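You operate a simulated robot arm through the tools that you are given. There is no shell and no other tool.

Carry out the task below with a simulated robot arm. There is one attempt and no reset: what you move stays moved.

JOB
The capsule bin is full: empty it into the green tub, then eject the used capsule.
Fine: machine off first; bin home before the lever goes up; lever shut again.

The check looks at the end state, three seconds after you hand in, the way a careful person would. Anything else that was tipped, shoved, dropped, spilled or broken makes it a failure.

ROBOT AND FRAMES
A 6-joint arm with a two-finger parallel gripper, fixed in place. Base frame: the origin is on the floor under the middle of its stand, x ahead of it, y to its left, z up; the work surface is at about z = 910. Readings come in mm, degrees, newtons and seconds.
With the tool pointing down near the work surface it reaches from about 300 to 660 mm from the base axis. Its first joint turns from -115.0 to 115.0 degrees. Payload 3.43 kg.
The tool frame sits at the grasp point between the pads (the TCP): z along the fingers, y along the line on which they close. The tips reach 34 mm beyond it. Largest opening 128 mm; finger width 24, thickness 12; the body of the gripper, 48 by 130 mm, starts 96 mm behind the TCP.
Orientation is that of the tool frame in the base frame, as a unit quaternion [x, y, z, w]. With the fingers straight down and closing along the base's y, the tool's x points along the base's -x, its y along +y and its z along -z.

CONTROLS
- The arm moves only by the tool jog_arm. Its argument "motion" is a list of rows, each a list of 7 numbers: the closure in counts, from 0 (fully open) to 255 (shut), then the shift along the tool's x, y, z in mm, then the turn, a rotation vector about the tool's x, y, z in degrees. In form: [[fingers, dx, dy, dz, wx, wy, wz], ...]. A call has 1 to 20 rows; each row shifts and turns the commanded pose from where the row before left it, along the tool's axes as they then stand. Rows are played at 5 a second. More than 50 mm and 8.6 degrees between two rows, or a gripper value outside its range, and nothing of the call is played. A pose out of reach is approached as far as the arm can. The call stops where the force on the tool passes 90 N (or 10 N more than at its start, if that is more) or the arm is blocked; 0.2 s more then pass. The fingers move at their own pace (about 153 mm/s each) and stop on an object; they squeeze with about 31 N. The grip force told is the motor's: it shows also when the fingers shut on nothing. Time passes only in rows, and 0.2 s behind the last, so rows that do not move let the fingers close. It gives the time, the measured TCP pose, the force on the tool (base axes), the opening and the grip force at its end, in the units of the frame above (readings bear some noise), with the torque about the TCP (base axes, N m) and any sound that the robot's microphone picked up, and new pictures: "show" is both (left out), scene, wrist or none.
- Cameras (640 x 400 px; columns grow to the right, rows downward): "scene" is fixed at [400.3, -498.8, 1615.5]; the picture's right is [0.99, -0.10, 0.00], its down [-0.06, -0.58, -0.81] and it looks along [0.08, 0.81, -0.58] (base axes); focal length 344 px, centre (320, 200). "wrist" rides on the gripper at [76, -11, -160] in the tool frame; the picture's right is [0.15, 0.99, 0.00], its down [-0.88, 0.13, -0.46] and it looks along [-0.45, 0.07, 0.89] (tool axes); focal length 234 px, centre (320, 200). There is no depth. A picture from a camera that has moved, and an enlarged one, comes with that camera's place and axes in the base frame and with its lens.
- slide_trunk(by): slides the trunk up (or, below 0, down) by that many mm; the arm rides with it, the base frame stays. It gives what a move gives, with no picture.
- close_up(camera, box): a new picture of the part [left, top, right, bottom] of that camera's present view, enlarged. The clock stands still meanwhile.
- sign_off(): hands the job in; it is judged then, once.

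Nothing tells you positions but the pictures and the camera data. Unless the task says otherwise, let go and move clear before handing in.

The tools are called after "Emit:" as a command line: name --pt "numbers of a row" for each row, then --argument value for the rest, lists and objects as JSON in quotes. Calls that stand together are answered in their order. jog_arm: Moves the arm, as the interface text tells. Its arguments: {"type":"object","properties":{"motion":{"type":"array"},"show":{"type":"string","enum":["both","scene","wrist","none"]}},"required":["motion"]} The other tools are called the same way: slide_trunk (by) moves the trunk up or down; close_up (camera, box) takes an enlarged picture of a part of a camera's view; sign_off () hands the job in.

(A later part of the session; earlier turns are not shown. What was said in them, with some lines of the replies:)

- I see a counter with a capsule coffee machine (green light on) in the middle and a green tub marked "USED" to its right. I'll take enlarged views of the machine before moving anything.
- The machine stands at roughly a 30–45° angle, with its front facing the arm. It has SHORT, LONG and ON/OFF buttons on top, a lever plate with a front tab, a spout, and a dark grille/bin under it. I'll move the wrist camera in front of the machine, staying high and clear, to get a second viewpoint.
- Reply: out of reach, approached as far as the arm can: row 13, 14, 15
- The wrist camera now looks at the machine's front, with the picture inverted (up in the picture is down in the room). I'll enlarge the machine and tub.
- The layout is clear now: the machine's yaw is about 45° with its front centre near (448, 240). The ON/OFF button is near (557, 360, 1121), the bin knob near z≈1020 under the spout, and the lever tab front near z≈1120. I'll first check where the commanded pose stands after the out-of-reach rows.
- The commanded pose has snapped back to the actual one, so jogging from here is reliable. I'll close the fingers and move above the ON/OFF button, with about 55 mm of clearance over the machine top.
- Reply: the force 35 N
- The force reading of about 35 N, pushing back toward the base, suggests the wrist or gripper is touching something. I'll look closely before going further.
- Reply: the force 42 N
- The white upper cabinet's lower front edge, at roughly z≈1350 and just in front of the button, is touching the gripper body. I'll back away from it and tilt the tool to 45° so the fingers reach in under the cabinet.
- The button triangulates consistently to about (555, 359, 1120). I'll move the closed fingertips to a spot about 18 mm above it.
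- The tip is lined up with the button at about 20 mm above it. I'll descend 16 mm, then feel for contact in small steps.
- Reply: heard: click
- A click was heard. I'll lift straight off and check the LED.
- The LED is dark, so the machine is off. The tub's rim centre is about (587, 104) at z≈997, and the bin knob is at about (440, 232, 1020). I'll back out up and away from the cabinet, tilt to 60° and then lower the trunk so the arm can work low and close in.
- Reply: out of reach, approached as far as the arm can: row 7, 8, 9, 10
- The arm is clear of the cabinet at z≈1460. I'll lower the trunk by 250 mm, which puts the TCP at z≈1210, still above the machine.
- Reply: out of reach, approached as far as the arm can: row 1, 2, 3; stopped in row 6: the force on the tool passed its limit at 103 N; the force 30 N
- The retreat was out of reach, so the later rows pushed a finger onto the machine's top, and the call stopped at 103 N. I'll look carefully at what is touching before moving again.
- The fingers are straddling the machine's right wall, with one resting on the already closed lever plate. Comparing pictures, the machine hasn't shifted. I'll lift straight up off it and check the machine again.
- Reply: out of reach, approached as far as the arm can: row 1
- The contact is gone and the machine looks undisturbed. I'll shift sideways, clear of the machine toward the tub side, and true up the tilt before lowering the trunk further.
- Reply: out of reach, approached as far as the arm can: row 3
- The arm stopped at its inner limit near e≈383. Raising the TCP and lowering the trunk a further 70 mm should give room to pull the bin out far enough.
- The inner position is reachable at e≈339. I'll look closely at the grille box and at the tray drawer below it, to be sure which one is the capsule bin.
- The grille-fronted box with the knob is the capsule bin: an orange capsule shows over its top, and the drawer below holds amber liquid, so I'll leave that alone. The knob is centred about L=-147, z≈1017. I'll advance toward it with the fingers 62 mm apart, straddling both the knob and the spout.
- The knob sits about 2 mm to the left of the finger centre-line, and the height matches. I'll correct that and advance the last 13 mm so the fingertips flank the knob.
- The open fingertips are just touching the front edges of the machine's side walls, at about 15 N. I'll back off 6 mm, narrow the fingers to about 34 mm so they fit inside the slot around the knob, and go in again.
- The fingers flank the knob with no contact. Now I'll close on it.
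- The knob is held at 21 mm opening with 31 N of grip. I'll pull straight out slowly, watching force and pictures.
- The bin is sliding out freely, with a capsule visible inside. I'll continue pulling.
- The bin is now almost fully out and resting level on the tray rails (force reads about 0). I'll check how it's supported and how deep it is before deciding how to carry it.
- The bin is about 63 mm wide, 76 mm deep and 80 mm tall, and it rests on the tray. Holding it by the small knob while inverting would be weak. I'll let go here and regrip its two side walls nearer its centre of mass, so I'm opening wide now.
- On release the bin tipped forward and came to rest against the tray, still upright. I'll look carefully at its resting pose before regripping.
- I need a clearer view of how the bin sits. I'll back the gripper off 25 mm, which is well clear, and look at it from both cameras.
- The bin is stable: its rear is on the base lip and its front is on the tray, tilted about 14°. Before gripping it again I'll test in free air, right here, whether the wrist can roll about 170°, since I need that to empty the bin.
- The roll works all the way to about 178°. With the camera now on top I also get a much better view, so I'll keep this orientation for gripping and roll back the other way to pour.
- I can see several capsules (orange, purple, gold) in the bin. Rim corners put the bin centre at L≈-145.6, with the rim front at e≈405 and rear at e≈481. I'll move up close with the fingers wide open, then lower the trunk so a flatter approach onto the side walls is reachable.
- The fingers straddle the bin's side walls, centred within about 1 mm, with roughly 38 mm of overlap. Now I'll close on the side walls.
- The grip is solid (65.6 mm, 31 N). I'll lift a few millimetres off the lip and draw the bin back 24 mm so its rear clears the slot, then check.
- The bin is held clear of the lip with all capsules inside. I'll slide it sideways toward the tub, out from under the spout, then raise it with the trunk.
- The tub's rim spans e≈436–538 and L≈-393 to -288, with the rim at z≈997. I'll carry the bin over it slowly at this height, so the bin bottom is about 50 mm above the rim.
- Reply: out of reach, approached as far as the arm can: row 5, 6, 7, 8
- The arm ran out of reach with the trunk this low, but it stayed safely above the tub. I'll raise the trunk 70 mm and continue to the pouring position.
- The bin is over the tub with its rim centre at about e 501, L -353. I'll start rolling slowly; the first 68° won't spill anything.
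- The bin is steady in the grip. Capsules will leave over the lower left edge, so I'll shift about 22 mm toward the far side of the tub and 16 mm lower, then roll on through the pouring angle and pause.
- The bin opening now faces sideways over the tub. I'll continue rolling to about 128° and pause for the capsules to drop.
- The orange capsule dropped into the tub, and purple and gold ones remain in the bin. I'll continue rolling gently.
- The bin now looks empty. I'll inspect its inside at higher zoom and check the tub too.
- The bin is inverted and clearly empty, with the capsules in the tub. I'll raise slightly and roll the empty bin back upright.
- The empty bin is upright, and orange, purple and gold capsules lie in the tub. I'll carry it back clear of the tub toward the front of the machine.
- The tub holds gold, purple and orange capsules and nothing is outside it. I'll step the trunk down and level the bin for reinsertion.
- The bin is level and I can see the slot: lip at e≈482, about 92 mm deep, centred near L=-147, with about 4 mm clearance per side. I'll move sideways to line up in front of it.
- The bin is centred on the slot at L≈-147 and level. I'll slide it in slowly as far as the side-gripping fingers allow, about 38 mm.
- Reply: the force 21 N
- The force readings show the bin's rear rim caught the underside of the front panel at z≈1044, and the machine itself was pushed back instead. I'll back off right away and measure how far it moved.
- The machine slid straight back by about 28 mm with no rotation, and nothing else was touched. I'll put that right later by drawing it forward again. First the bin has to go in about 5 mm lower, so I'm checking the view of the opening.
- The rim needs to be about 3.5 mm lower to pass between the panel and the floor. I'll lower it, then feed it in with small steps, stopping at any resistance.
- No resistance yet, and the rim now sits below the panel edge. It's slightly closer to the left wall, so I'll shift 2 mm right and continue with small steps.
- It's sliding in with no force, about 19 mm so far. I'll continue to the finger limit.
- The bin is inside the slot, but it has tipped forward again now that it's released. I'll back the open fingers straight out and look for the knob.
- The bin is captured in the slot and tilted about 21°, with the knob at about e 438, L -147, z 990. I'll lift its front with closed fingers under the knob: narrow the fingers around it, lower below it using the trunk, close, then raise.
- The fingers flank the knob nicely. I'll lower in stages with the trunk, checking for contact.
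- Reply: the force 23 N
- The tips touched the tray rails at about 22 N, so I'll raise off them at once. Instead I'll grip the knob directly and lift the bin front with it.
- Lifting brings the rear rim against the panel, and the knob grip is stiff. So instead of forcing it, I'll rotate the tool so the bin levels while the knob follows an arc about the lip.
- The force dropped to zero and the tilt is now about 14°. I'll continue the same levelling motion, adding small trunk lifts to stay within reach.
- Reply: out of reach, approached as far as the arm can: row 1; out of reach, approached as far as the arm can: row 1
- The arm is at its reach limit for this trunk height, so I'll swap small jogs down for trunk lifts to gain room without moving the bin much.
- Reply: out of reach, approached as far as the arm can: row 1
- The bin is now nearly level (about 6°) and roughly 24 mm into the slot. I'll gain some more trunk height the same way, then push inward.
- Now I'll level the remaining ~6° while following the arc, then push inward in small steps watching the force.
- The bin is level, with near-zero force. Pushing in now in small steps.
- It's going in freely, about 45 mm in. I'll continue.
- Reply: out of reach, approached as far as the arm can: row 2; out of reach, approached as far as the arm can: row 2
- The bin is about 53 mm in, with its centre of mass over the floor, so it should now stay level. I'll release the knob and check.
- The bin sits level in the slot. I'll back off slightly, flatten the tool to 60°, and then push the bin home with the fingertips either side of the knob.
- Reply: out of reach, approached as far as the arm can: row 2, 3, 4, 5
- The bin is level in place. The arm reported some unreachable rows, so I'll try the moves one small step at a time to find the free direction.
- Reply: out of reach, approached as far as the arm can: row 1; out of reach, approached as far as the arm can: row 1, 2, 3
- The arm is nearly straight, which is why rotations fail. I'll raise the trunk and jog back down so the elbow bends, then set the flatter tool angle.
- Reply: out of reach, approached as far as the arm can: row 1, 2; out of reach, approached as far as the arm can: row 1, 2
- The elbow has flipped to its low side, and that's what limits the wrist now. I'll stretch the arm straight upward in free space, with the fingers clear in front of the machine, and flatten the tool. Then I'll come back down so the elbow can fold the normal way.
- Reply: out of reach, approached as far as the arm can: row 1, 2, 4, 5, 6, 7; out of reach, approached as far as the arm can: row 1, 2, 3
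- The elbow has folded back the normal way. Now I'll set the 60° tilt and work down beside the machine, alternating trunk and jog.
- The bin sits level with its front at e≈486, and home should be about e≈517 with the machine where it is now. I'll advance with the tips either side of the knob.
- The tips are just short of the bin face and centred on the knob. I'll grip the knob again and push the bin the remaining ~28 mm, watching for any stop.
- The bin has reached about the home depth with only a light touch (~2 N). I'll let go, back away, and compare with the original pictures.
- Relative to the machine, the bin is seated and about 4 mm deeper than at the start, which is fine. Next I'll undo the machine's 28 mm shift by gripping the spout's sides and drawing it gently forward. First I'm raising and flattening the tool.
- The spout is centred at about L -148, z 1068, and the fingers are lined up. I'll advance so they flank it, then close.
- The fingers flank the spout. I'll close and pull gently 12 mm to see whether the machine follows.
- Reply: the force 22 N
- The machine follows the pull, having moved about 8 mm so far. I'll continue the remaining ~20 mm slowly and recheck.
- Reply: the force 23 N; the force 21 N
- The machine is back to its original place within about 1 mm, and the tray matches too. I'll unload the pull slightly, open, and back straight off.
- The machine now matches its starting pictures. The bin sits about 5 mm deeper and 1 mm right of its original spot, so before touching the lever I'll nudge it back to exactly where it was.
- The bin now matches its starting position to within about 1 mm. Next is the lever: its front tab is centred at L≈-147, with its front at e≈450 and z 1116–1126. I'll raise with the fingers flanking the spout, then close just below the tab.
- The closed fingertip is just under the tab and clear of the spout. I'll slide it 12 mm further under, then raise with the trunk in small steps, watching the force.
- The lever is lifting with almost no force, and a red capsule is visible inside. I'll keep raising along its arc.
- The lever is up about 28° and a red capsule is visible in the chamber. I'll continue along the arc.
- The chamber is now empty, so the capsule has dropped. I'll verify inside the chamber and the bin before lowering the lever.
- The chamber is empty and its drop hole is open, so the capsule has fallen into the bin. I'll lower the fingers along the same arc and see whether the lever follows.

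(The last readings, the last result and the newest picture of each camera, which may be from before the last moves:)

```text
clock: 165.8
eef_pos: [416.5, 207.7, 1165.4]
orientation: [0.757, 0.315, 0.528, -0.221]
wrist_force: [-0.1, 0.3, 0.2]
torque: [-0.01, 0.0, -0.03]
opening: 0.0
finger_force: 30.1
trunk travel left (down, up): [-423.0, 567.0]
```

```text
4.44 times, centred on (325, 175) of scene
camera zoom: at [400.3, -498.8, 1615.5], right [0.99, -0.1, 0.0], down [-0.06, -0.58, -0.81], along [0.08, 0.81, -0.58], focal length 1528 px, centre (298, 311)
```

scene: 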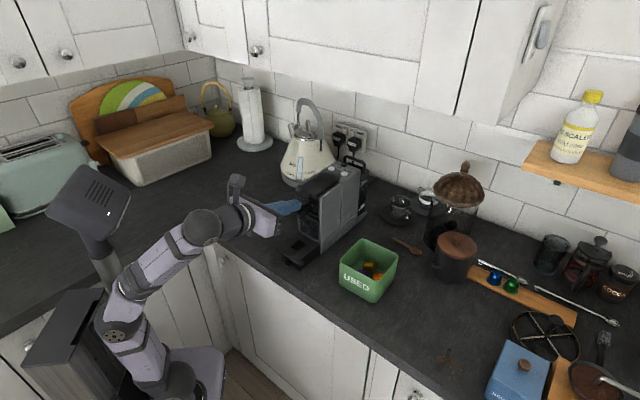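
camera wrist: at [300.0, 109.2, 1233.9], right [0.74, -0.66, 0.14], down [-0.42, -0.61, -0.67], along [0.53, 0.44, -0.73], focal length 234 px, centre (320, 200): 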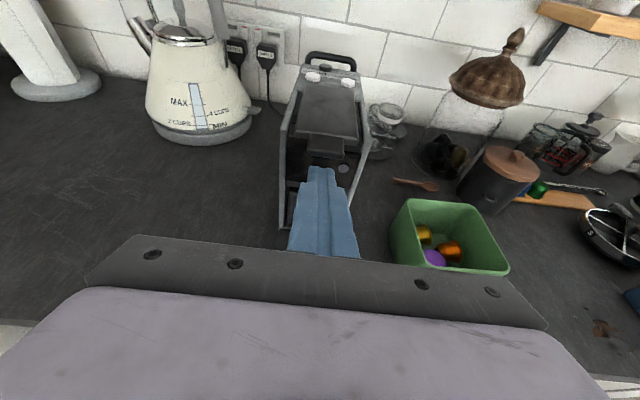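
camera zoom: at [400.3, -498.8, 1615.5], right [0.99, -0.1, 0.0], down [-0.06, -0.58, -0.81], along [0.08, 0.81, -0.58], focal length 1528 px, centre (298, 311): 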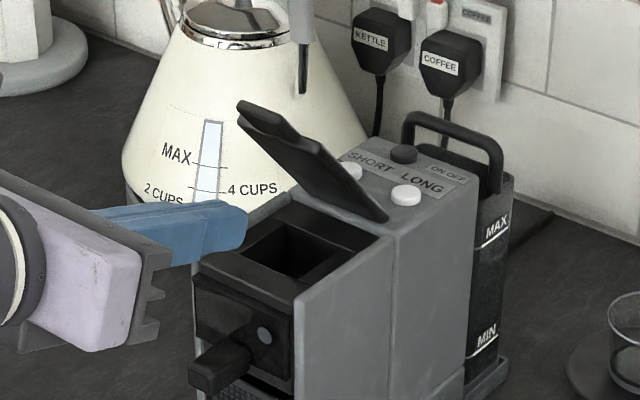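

The lever holds itself up at about 50°, so I'll press it shut from above. First I'll withdraw the finger, go up and over the lever, and tilt to 50°.

Emit:
jog_arm --pt "255 -3.4 0 -9.4 0 0 0" --pt "255 -3.4 0 -9.4 0 0 0" --pt "255 0 0 0 0 0 0" --show "none"

Emit:
slide_trunk --by 190

Emit:
jog_arm --pt "255 0 0 0 0 -6.7 0" --pt "255 0 0 0 0 -6.7 0" --pt "255 0 0 0 0 -6.7 0" --pt "255 0 0 0 0 0 0"

Emit:
close_up --camera "scene" --box '[260, 60, 400, 220]'

```text
clock: 166.6
eef_pos: [401.8, 193.8, 1166.2]
orientation: [0.756, 0.315, 0.529, -0.22]
wrist_force: [-0.3, 0.3, 0.0]
torque: [-0.02, 0.02, 0.0]
opening: 0.0
finger_force: 31.0
trunk travel left (down, up): [-423.0, 567.0]
```

```text
clock: 168.7
eef_pos: [402.5, 193.5, 1355.5]
orientation: [0.757, 0.316, 0.528, -0.221]
wrist_force: [0.4, -0.1, -0.4]
torque: [-0.01, 0.01, 0.0]
opening: 0.2
finger_force: 31.5
trunk travel left (down, up): [-613.0, 377.0]
```

```text
clock: 169.7
eef_pos: [397.2, 188.7, 1336.5]
orientation: [0.838, 0.35, 0.386, -0.162]
wrist_force: [1.5, -0.2, 0.2]
torque: [-0.01, -0.02, 0.02]
opening: 0.0
finger_force: 30.9
out of reach, approached as far as the arm can: row 3
trunk travel left (down, up): [-613.0, 377.0]
camera wrist: at [338.2, 146.4, 1498.2], right [0.77, -0.63, 0.11], down [-0.55, -0.74, -0.37], along [0.32, 0.23, -0.92], focal length 234 px, centre (320, 200)
```

scene: 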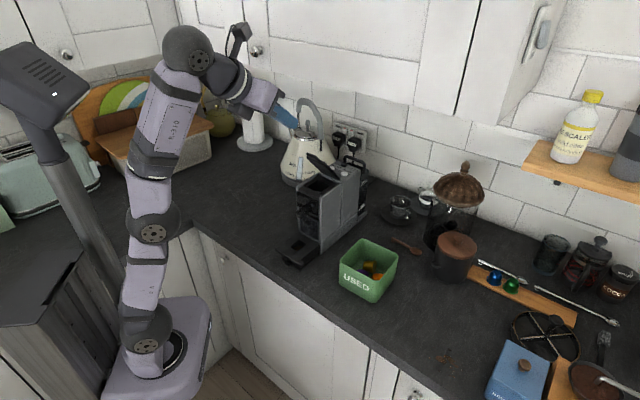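
wrist: 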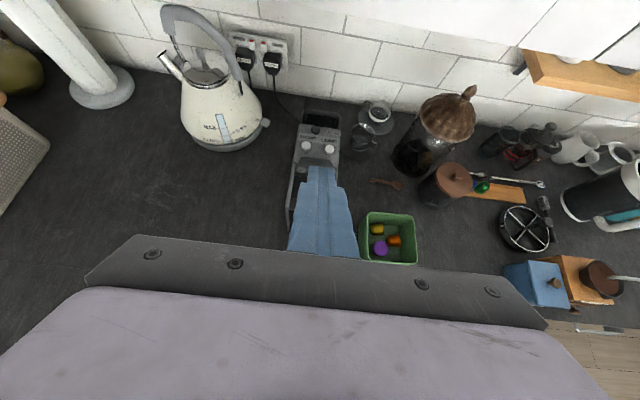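

```text
2.50 times, centred on (330, 140) of scene
camera zoom: at [400.3, -498.8, 1615.5], right [0.99, -0.1, 0.0], down [-0.06, -0.58, -0.81], along [0.08, 0.81, -0.58], focal length 860 px, centre (295, 350)
```

zoom: 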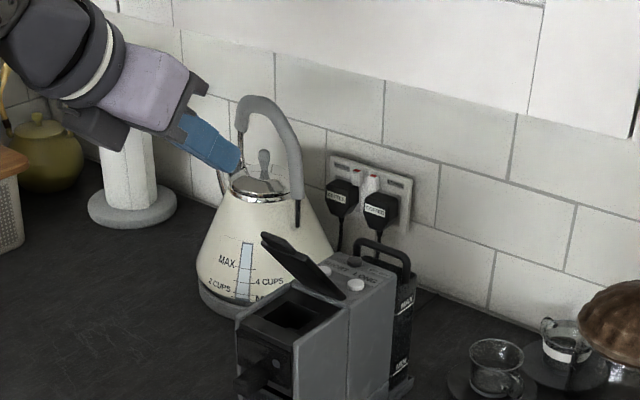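

Emit:
jog_arm --pt "255 2.5 0 30 0 0 0" --pt "255 2.5 0 30 0 0 0" --pt "255 2.5 0 30 0 0 0" --pt "255 2.5 0 28 0 0 0" --pt "255 0 0 0 0 0 0"

Emit:
close_up --camera "scene" --box '[270, 90, 390, 220]'

Emit:
close_up --camera "wrist" --box '[240, 40, 400, 220]'

```text
clock: 170.9
eef_pos: [468.8, 258.1, 1268.6]
orientation: [0.838, 0.349, 0.387, -0.161]
wrist_force: [0.2, -0.3, -0.7]
torque: [0.01, -0.02, -0.03]
opening: 0.1
finger_force: 31.1
trunk travel left (down, up): [-613.0, 377.0]
camera wrist: at [407.2, 214.6, 1430.9], right [0.77, -0.63, 0.11], down [-0.55, -0.74, -0.38], along [0.32, 0.23, -0.92], focal length 234 px, centre (320, 200)
```

scene: 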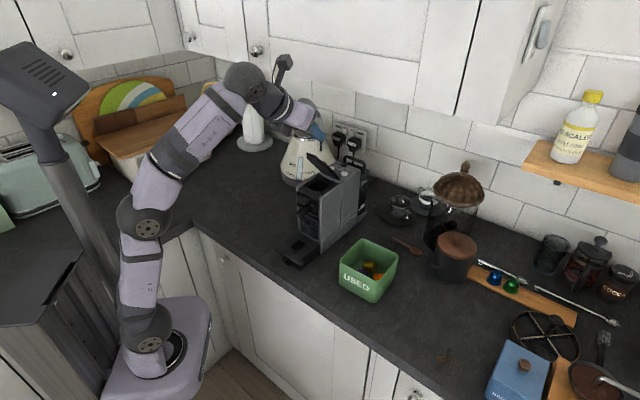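
wrist: 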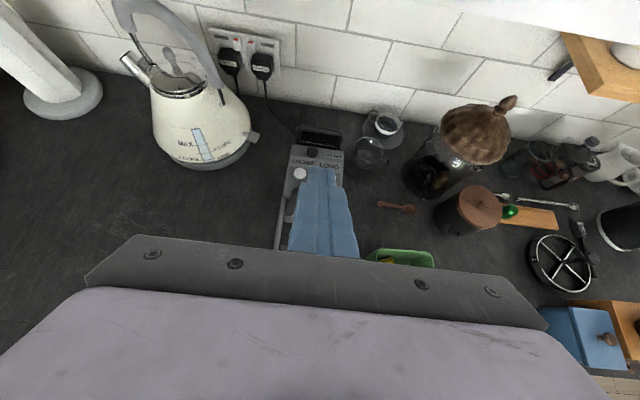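

```text
3.08 times, centred on (330, 155) of scene
camera zoom: at [400.3, -498.8, 1615.5], right [0.99, -0.1, 0.0], down [-0.06, -0.58, -0.81], along [0.08, 0.81, -0.58], focal length 1058 px, centre (289, 338)
```

zoom: 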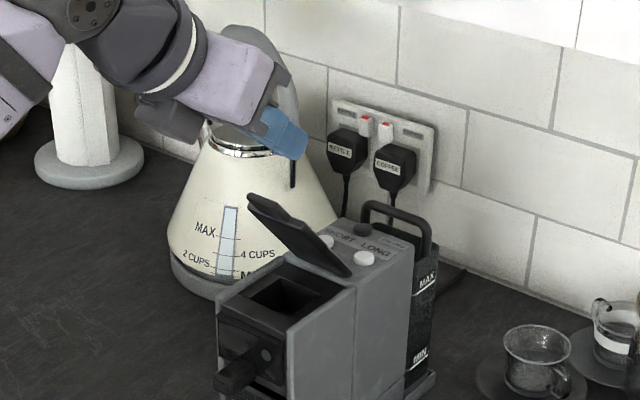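

```text
2.22 times, centred on (320, 130) of wrist
camera zoom: at [407.2, 214.6, 1430.9], right [0.77, -0.63, 0.11], down [-0.55, -0.74, -0.38], along [0.32, 0.23, -0.92], focal length 520 px, centre (320, 356)
```

zoom: 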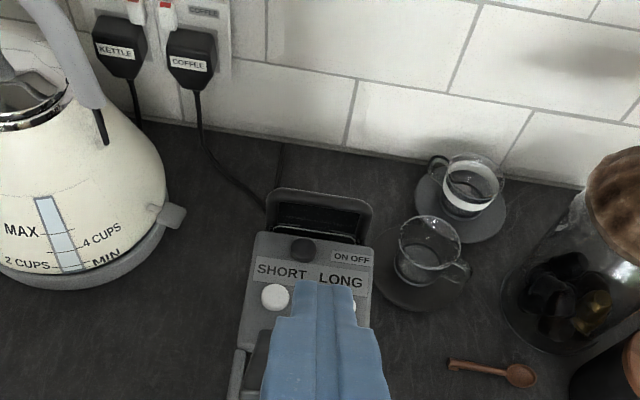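

The finger is above and behind the raised lever, clear of everything. I'll lower onto it with the trunk and then follow it down.

Emit:
slide_trunk --by -38

Emit:
jog_arm --pt "255 -6 -1.5 -7 0 0 0" --pt "255 0 0 0 0 0 0" --show "none"

Emit:
slide_trunk --by -12

Emit:
close_up --camera "scene" --box '[270, 90, 390, 220]'

```text
clock: 171.7
eef_pos: [468.1, 256.7, 1230.6]
orientation: [0.837, 0.35, 0.388, -0.163]
wrist_force: [0.1, -0.1, 0.6]
torque: [-0.03, 0.01, 0.04]
opening: 0.2
finger_force: 31.1
trunk travel left (down, up): [-575.0, 415.0]
```

```text
clock: 172.3
eef_pos: [459.7, 251.7, 1231.0]
orientation: [0.838, 0.349, 0.388, -0.162]
wrist_force: [-0.1, 0.2, -0.2]
torque: [-0.02, -0.01, -0.03]
opening: 0.0
finger_force: 30.9
trunk travel left (down, up): [-575.0, 415.0]
```

```text
clock: 172.9
eef_pos: [460.1, 251.8, 1219.1]
orientation: [0.838, 0.348, 0.388, -0.161]
wrist_force: [0.0, 0.1, 0.1]
torque: [-0.02, -0.05, -0.02]
opening: 0.0
finger_force: 31.6
trunk travel left (down, up): [-563.0, 427.0]
```

```text
3.08 times, centred on (330, 155) of scene
camera zoom: at [400.3, -498.8, 1615.5], right [0.99, -0.1, 0.0], down [-0.06, -0.58, -0.81], along [0.08, 0.81, -0.58], focal length 1058 px, centre (289, 338)
```

zoom: 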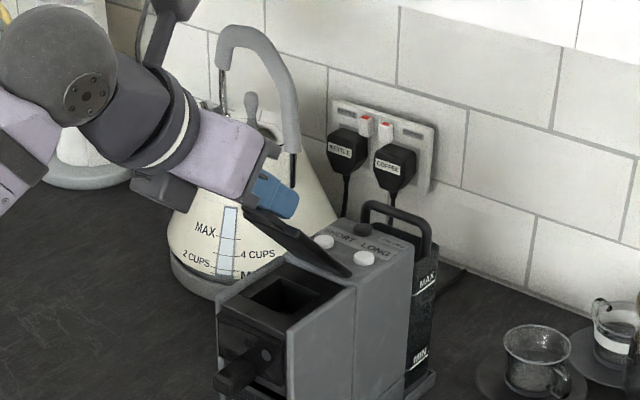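

The lever is coming down under the finger. I'll continue following its arc to closed.

Emit:
jog_arm --pt "255 -5.2 0 -6.1 0 0 0" --pt "255 0 0 0 0 0 0" --show "none"

Emit:
slide_trunk --by -12

Emit:
jog_arm --pt "255 -5.2 0 -6.1 0 0 0" --pt "255 0 0 0 0 0 0" --show "none"

Emit:
slide_trunk --by -14

Emit:
jog_arm --pt "255 -4.5 0 -5.3 0 0 0" --pt "255 0 0 0 0 0 0" --show "none"

Emit:
slide_trunk --by -14

Emit:
close_up --camera "scene" --box '[270, 110, 370, 210]'

```text
clock: 173.5
eef_pos: [453.7, 246.1, 1218.2]
orientation: [0.837, 0.35, 0.388, -0.162]
wrist_force: [-1.0, -0.6, 0.7]
torque: [-0.01, -0.01, -0.01]
opening: 0.2
finger_force: 30.9
trunk travel left (down, up): [-563.0, 427.0]
```

```text
clock: 174.1
eef_pos: [454.0, 245.3, 1206.3]
orientation: [0.838, 0.349, 0.387, -0.162]
wrist_force: [0.7, -0.9, 0.4]
torque: [0.0, 0.03, -0.01]
opening: 0.2
finger_force: 30.8
trunk travel left (down, up): [-551.0, 439.0]
```

```text
clock: 174.7
eef_pos: [447.5, 239.2, 1205.1]
orientation: [0.838, 0.348, 0.388, -0.161]
wrist_force: [0.1, 0.2, 0.5]
torque: [0.0, -0.01, -0.03]
opening: 0.1
finger_force: 31.3
trunk travel left (down, up): [-551.0, 439.0]
```

```text
clock: 175.4
eef_pos: [446.0, 240.0, 1189.7]
orientation: [0.837, 0.349, 0.388, -0.162]
wrist_force: [-0.6, 0.4, 0.4]
torque: [-0.03, 0.0, -0.01]
opening: 0.0
finger_force: 31.2
trunk travel left (down, up): [-537.0, 453.0]
```

```text
clock: 176.0
eef_pos: [441.4, 236.0, 1191.5]
orientation: [0.838, 0.349, 0.387, -0.161]
wrist_force: [0.4, 0.6, -0.3]
torque: [0.01, -0.02, -0.02]
opening: 0.0
finger_force: 31.1
trunk travel left (down, up): [-537.0, 453.0]
```

```text
clock: 176.6
eef_pos: [441.4, 235.4, 1175.7]
orientation: [0.838, 0.349, 0.387, -0.162]
wrist_force: [0.6, 0.2, 0.6]
torque: [0.0, 0.0, -0.01]
opening: 0.0
finger_force: 30.4
trunk travel left (down, up): [-523.0, 467.0]
```

```text
4.00 times, centred on (320, 160) of scene
camera zoom: at [400.3, -498.8, 1615.5], right [0.99, -0.1, 0.0], down [-0.06, -0.58, -0.81], along [0.08, 0.81, -0.58], focal length 1375 px, centre (320, 360)
```

zoom: 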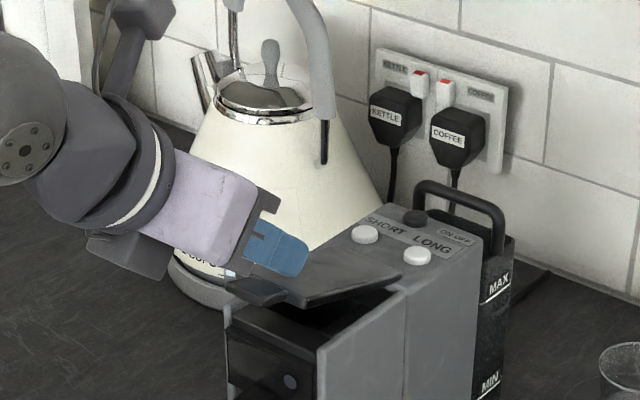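

Emit:
jog_arm --pt "255 -5.2 0 -6.1 0 0 0" --pt "255 0 0 0 0 0 0" --show "none"

Emit:
slide_trunk --by -12

Emit:
slide_trunk --by -5

Emit:
slide_trunk --by -3

Emit:
close_up --camera "scene" --box '[270, 130, 370, 220]'

```text
clock: 177.2
eef_pos: [437.3, 229.4, 1176.6]
orientation: [0.837, 0.349, 0.389, -0.162]
wrist_force: [-0.4, -0.3, 0.1]
torque: [-0.04, -0.01, 0.0]
opening: 0.0
finger_force: 30.3
trunk travel left (down, up): [-523.0, 467.0]
```

```text
clock: 177.8
eef_pos: [438.7, 228.8, 1165.5]
orientation: [0.837, 0.35, 0.387, -0.162]
wrist_force: [-0.3, -0.4, -0.7]
torque: [-0.04, 0.05, 0.0]
opening: 0.1
finger_force: 31.4
trunk travel left (down, up): [-511.0, 479.0]
```

```text
clock: 178.3
eef_pos: [438.8, 229.5, 1158.8]
orientation: [0.837, 0.349, 0.389, -0.162]
wrist_force: [0.6, -0.5, -0.4]
torque: [0.02, 0.02, -0.01]
opening: 0.0
finger_force: 31.0
trunk travel left (down, up): [-506.0, 484.0]
```

```text
clock: 178.8
eef_pos: [438.0, 228.8, 1156.8]
orientation: [0.837, 0.349, 0.388, -0.161]
wrist_force: [-0.9, 0.3, 0.2]
torque: [0.01, 0.01, 0.01]
opening: 0.1
finger_force: 31.0
trunk travel left (down, up): [-503.0, 487.0]
```

```text
4.44 times, centred on (320, 175) of scene
camera zoom: at [400.3, -498.8, 1615.5], right [0.99, -0.1, 0.0], down [-0.06, -0.58, -0.81], along [0.08, 0.81, -0.58], focal length 1528 px, centre (320, 311)
```

zoom: 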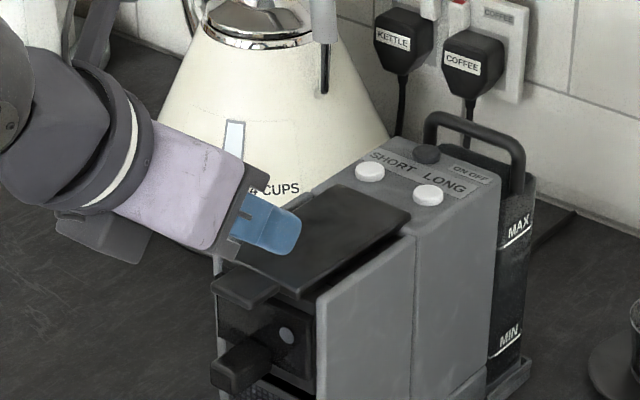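

Nearly shut. I'll press a little further until it firms up.

Emit:
slide_trunk --by -3

Emit:
slide_trunk --by -2

Emit:
slide_trunk --by -2

Emit:
close_up --camera "scene" --box '[280, 150, 380, 220]'

```text
clock: 179.4
eef_pos: [437.6, 229.5, 1153.2]
orientation: [0.837, 0.35, 0.387, -0.162]
wrist_force: [0.1, -0.4, 0.5]
torque: [-0.01, -0.01, 0.01]
opening: 0.2
finger_force: 31.6
trunk travel left (down, up): [-500.0, 490.0]
```

```text
clock: 179.9
eef_pos: [438.0, 228.4, 1150.8]
orientation: [0.837, 0.349, 0.388, -0.162]
wrist_force: [-0.1, 0.7, 0.4]
torque: [0.02, 0.02, 0.01]
opening: 0.0
finger_force: 30.6
trunk travel left (down, up): [-498.0, 492.0]
```

```text
clock: 180.4
eef_pos: [439.1, 229.9, 1150.2]
orientation: [0.837, 0.349, 0.39, -0.162]
wrist_force: [1.9, 1.0, 7.2]
torque: [0.11, -0.17, -0.01]
opening: 0.0
finger_force: 31.1
trunk travel left (down, up): [-496.0, 494.0]
```

```text
5.71 times, centred on (330, 185) of scene
camera zoom: at [400.3, -498.8, 1615.5], right [0.99, -0.1, 0.0], down [-0.06, -0.58, -0.81], along [0.08, 0.81, -0.58], focal length 1965 px, centre (263, 286)
```

zoom: 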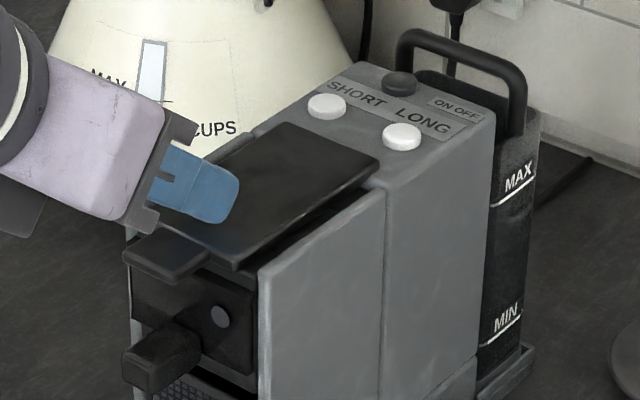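

The lever is down on its stop (7 N) and looks as it did at the start. I'll give it one slight extra press, then lift straight off and check everything.

Emit:
slide_trunk --by -2

Emit:
slide_trunk --by 90

Emit:
jog_arm --pt "255 -5 0 -20 0 0 0" --pt "255 -5 0 -20 0 0 0" --pt "255 -5 0 -20 0 0 0" --pt "255 0 0 0 0 0 0"

Emit:
close_up --camera "scene" --box '[280, 150, 380, 220]'

Emit:
close_up --camera "scene" --box '[290, 195, 340, 230]'

Emit:
close_up --camera "scene" --box '[260, 140, 420, 310]'

```text
clock: 180.9
eef_pos: [437.7, 228.8, 1149.3]
orientation: [0.836, 0.349, 0.391, -0.163]
wrist_force: [5.2, 2.0, 16.4]
torque: [0.27, -0.39, 0.1]
opening: 0.1
finger_force: 31.2
trunk travel left (down, up): [-494.0, 496.0]
```

```text
clock: 182.2
eef_pos: [438.3, 229.1, 1237.1]
orientation: [0.837, 0.349, 0.388, -0.162]
wrist_force: [0.0, -0.5, -0.4]
torque: [0.01, -0.02, -0.02]
opening: 0.1
finger_force: 30.6
trunk travel left (down, up): [-584.0, 406.0]
```

```text
clock: 183.2
eef_pos: [399.5, 189.7, 1267.5]
orientation: [0.837, 0.35, 0.388, -0.162]
wrist_force: [0.4, 0.5, -0.1]
torque: [-0.06, 0.04, -0.04]
opening: 0.1
finger_force: 30.8
trunk travel left (down, up): [-584.0, 406.0]
camera wrist: at [338.7, 147.2, 1429.0], right [0.77, -0.63, 0.11], down [-0.55, -0.74, -0.38], along [0.32, 0.23, -0.92], focal length 234 px, centre (320, 200)
```

scene: 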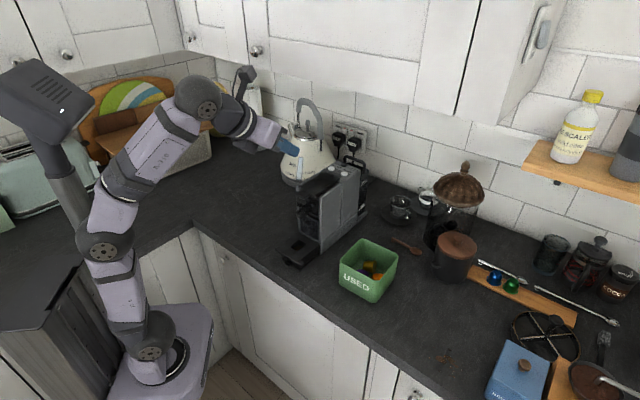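
wrist: 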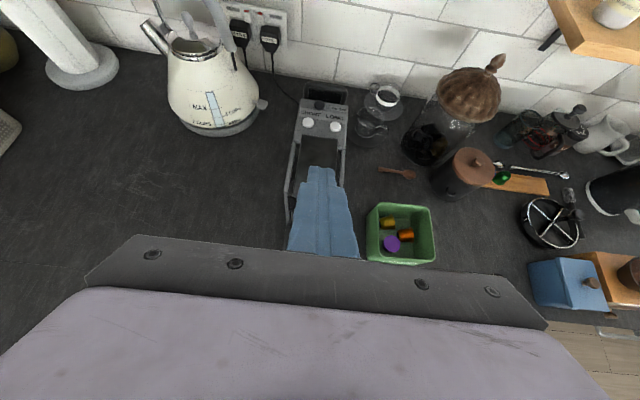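

```text
5.71 times, centred on (330, 185) of scene
camera zoom: at [400.3, -498.8, 1615.5], right [0.99, -0.1, 0.0], down [-0.06, -0.58, -0.81], along [0.08, 0.81, -0.58], focal length 1965 px, centre (263, 286)
```

zoom: 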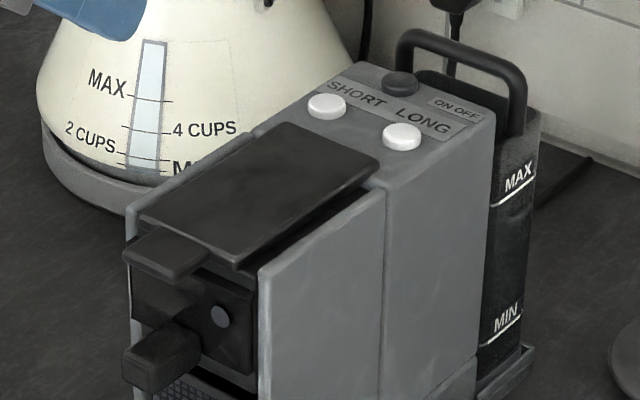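

```text
11.43 times, centred on (315, 212) of scene
camera zoom: at [400.3, -498.8, 1615.5], right [0.99, -0.1, 0.0], down [-0.06, -0.58, -0.81], along [0.08, 0.81, -0.58], focal length 3930 px, centre (377, 57)
```

zoom: 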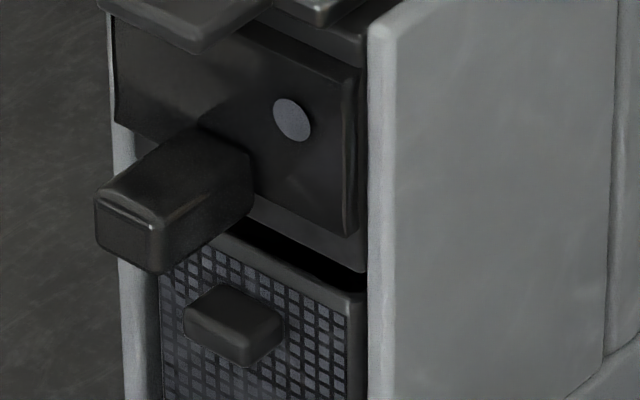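

```text
2.35 times, centred on (340, 225) of scene
camera zoom: at [400.3, -498.8, 1615.5], right [0.99, -0.1, 0.0], down [-0.06, -0.58, -0.81], along [0.08, 0.81, -0.58], focal length 809 px, centre (273, 141)
```

zoom: 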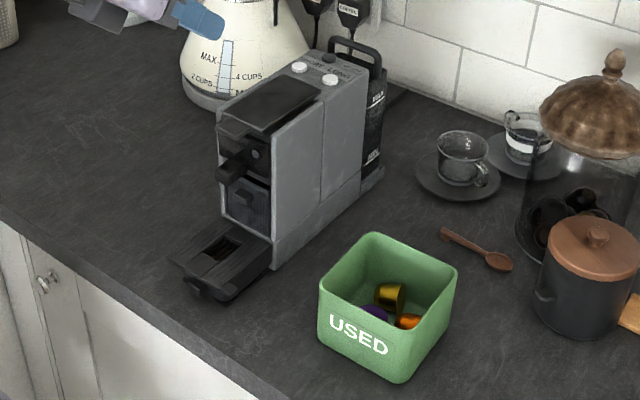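

All the checks match the start: LED dark, lever shut, bin seated, machine and tray where they began. The tub holds the emptied capsules and nothing is loose on the counter. I'll move the arm further clear and take a last overall look.

Emit:
slide_trunk --by 80

Emit:
jog_arm --pt "200 0 0 0 0 0 0" --pt "200 0 0 0 0 0 0" --pt "200 0 0 0 0 0 0"

Emit:
close_up --camera "scene" --box '[275, 225, 335, 275]'

Emit:
close_up --camera "scene" --box '[330, 230, 410, 310]'

```text
clock: 184.3
eef_pos: [398.7, 191.0, 1346.0]
orientation: [0.837, 0.35, 0.388, -0.162]
wrist_force: [0.2, -0.7, -1.1]
torque: [-0.05, -0.01, 0.03]
opening: 0.0
finger_force: 30.8
trunk travel left (down, up): [-664.0, 326.0]
```

```text
clock: 185.1
eef_pos: [399.0, 189.5, 1347.7]
orientation: [0.838, 0.349, 0.388, -0.161]
wrist_force: [-0.3, 0.3, 0.9]
torque: [-0.02, -0.02, 0.01]
opening: 27.5
finger_force: 0.1
trunk travel left (down, up): [-664.0, 326.0]
camera wrist: at [339.0, 147.4, 1508.9], right [0.77, -0.63, 0.11], down [-0.55, -0.74, -0.38], along [0.32, 0.23, -0.92], focal length 234 px, centre (320, 200)
```

scene: 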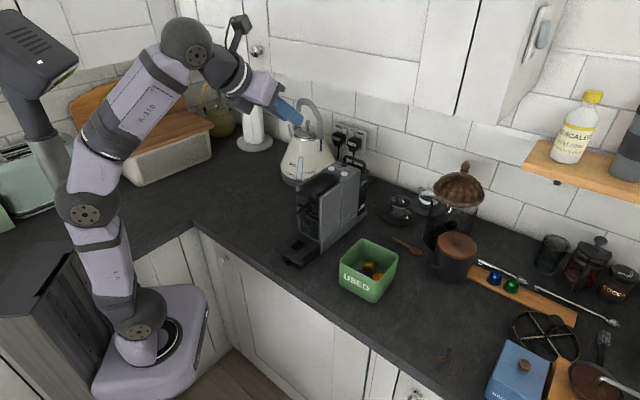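
wrist: 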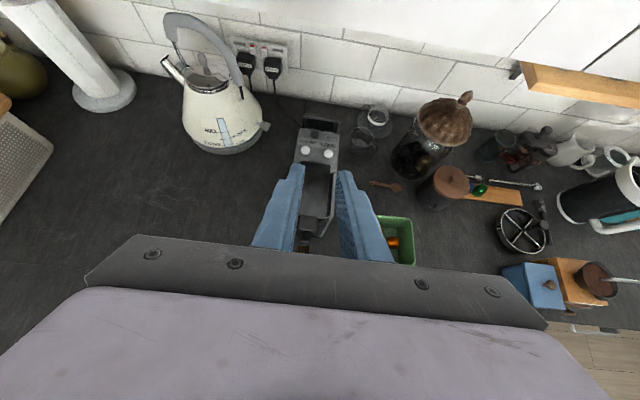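

```text
8.00 times, centred on (305, 250) of scene
camera zoom: at [400.3, -498.8, 1615.5], right [0.99, -0.1, 0.0], down [-0.06, -0.58, -0.81], along [0.08, 0.81, -0.58], focal length 2751 px, centre (440, -200)
```

zoom: 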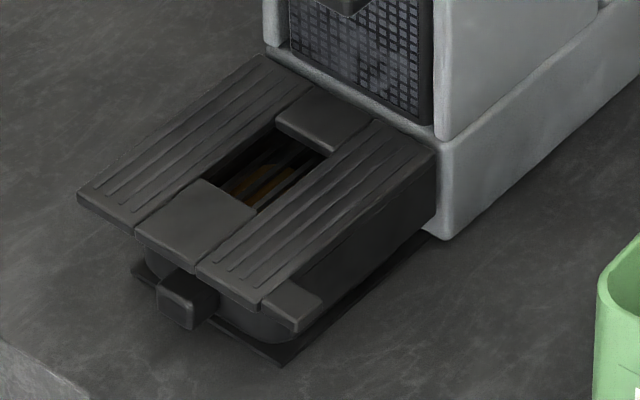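

```text
5.00 times, centred on (370, 270) of scene
camera zoom: at [400.3, -498.8, 1615.5], right [0.99, -0.1, 0.0], down [-0.06, -0.58, -0.81], along [0.08, 0.81, -0.58], focal length 1719 px, centre (70, -150)
```

zoom: 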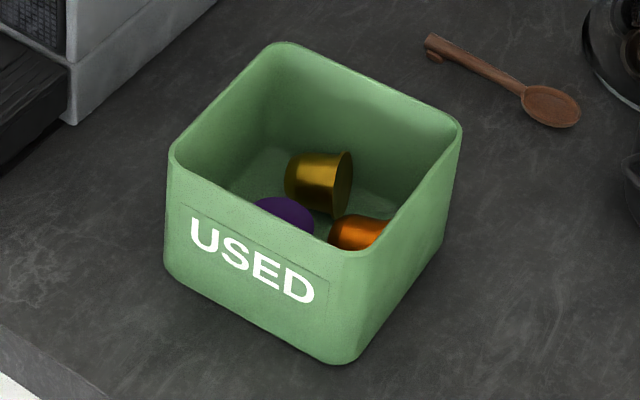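

The final view shows the machine off, the bin home and emptied into the tub, the used capsule ejected, and the lever shut. The tray is undisturbed, the tub hasn't moved, and the arm is clear, so I'm handing in.

Emit:
sign_off

```text
The job is handed in.
```

The job is done and handed in, with one mishap along the way: I pushed the coffee machine back about 28 mm and then returned it.

- **Machine off:** I pressed ON/OFF first; it clicked and the light went out.
- **Bin emptied:** The orange, purple and gold capsules are in the green tub, and the bin was empty when I checked it. The tub didn't move.
- **Bin home:** It was back in its slot, within about 1 mm of where it started, before I raised the lever.
- **Capsule ejected:** The red capsule dropped out of the chamber when the lever reached about 50°. I couldn't see into the bin afterwards, so that it landed there is inferred from the empty chamber and open drop hole.
- **Lever shut:** It is pressed down onto its stop and looks as it did at the start.

**Contacts along the way:**
- **Machine pushed back:** On the first try at reinserting the bin, its rim caught under the front panel and the whole machine slid straight back. I gripped the spout and drew it forward to within about 1 mm of its original position. The drip tray came back with it, and no spill showed.
- **Other knocks:** Early on, the gripper touched the upper cabinet (about 35 N). A finger also pressed on the closed lever (about 100 N), and the fingertips touched the tray rails (about 22 N). I saw no movement or damage from any of these.
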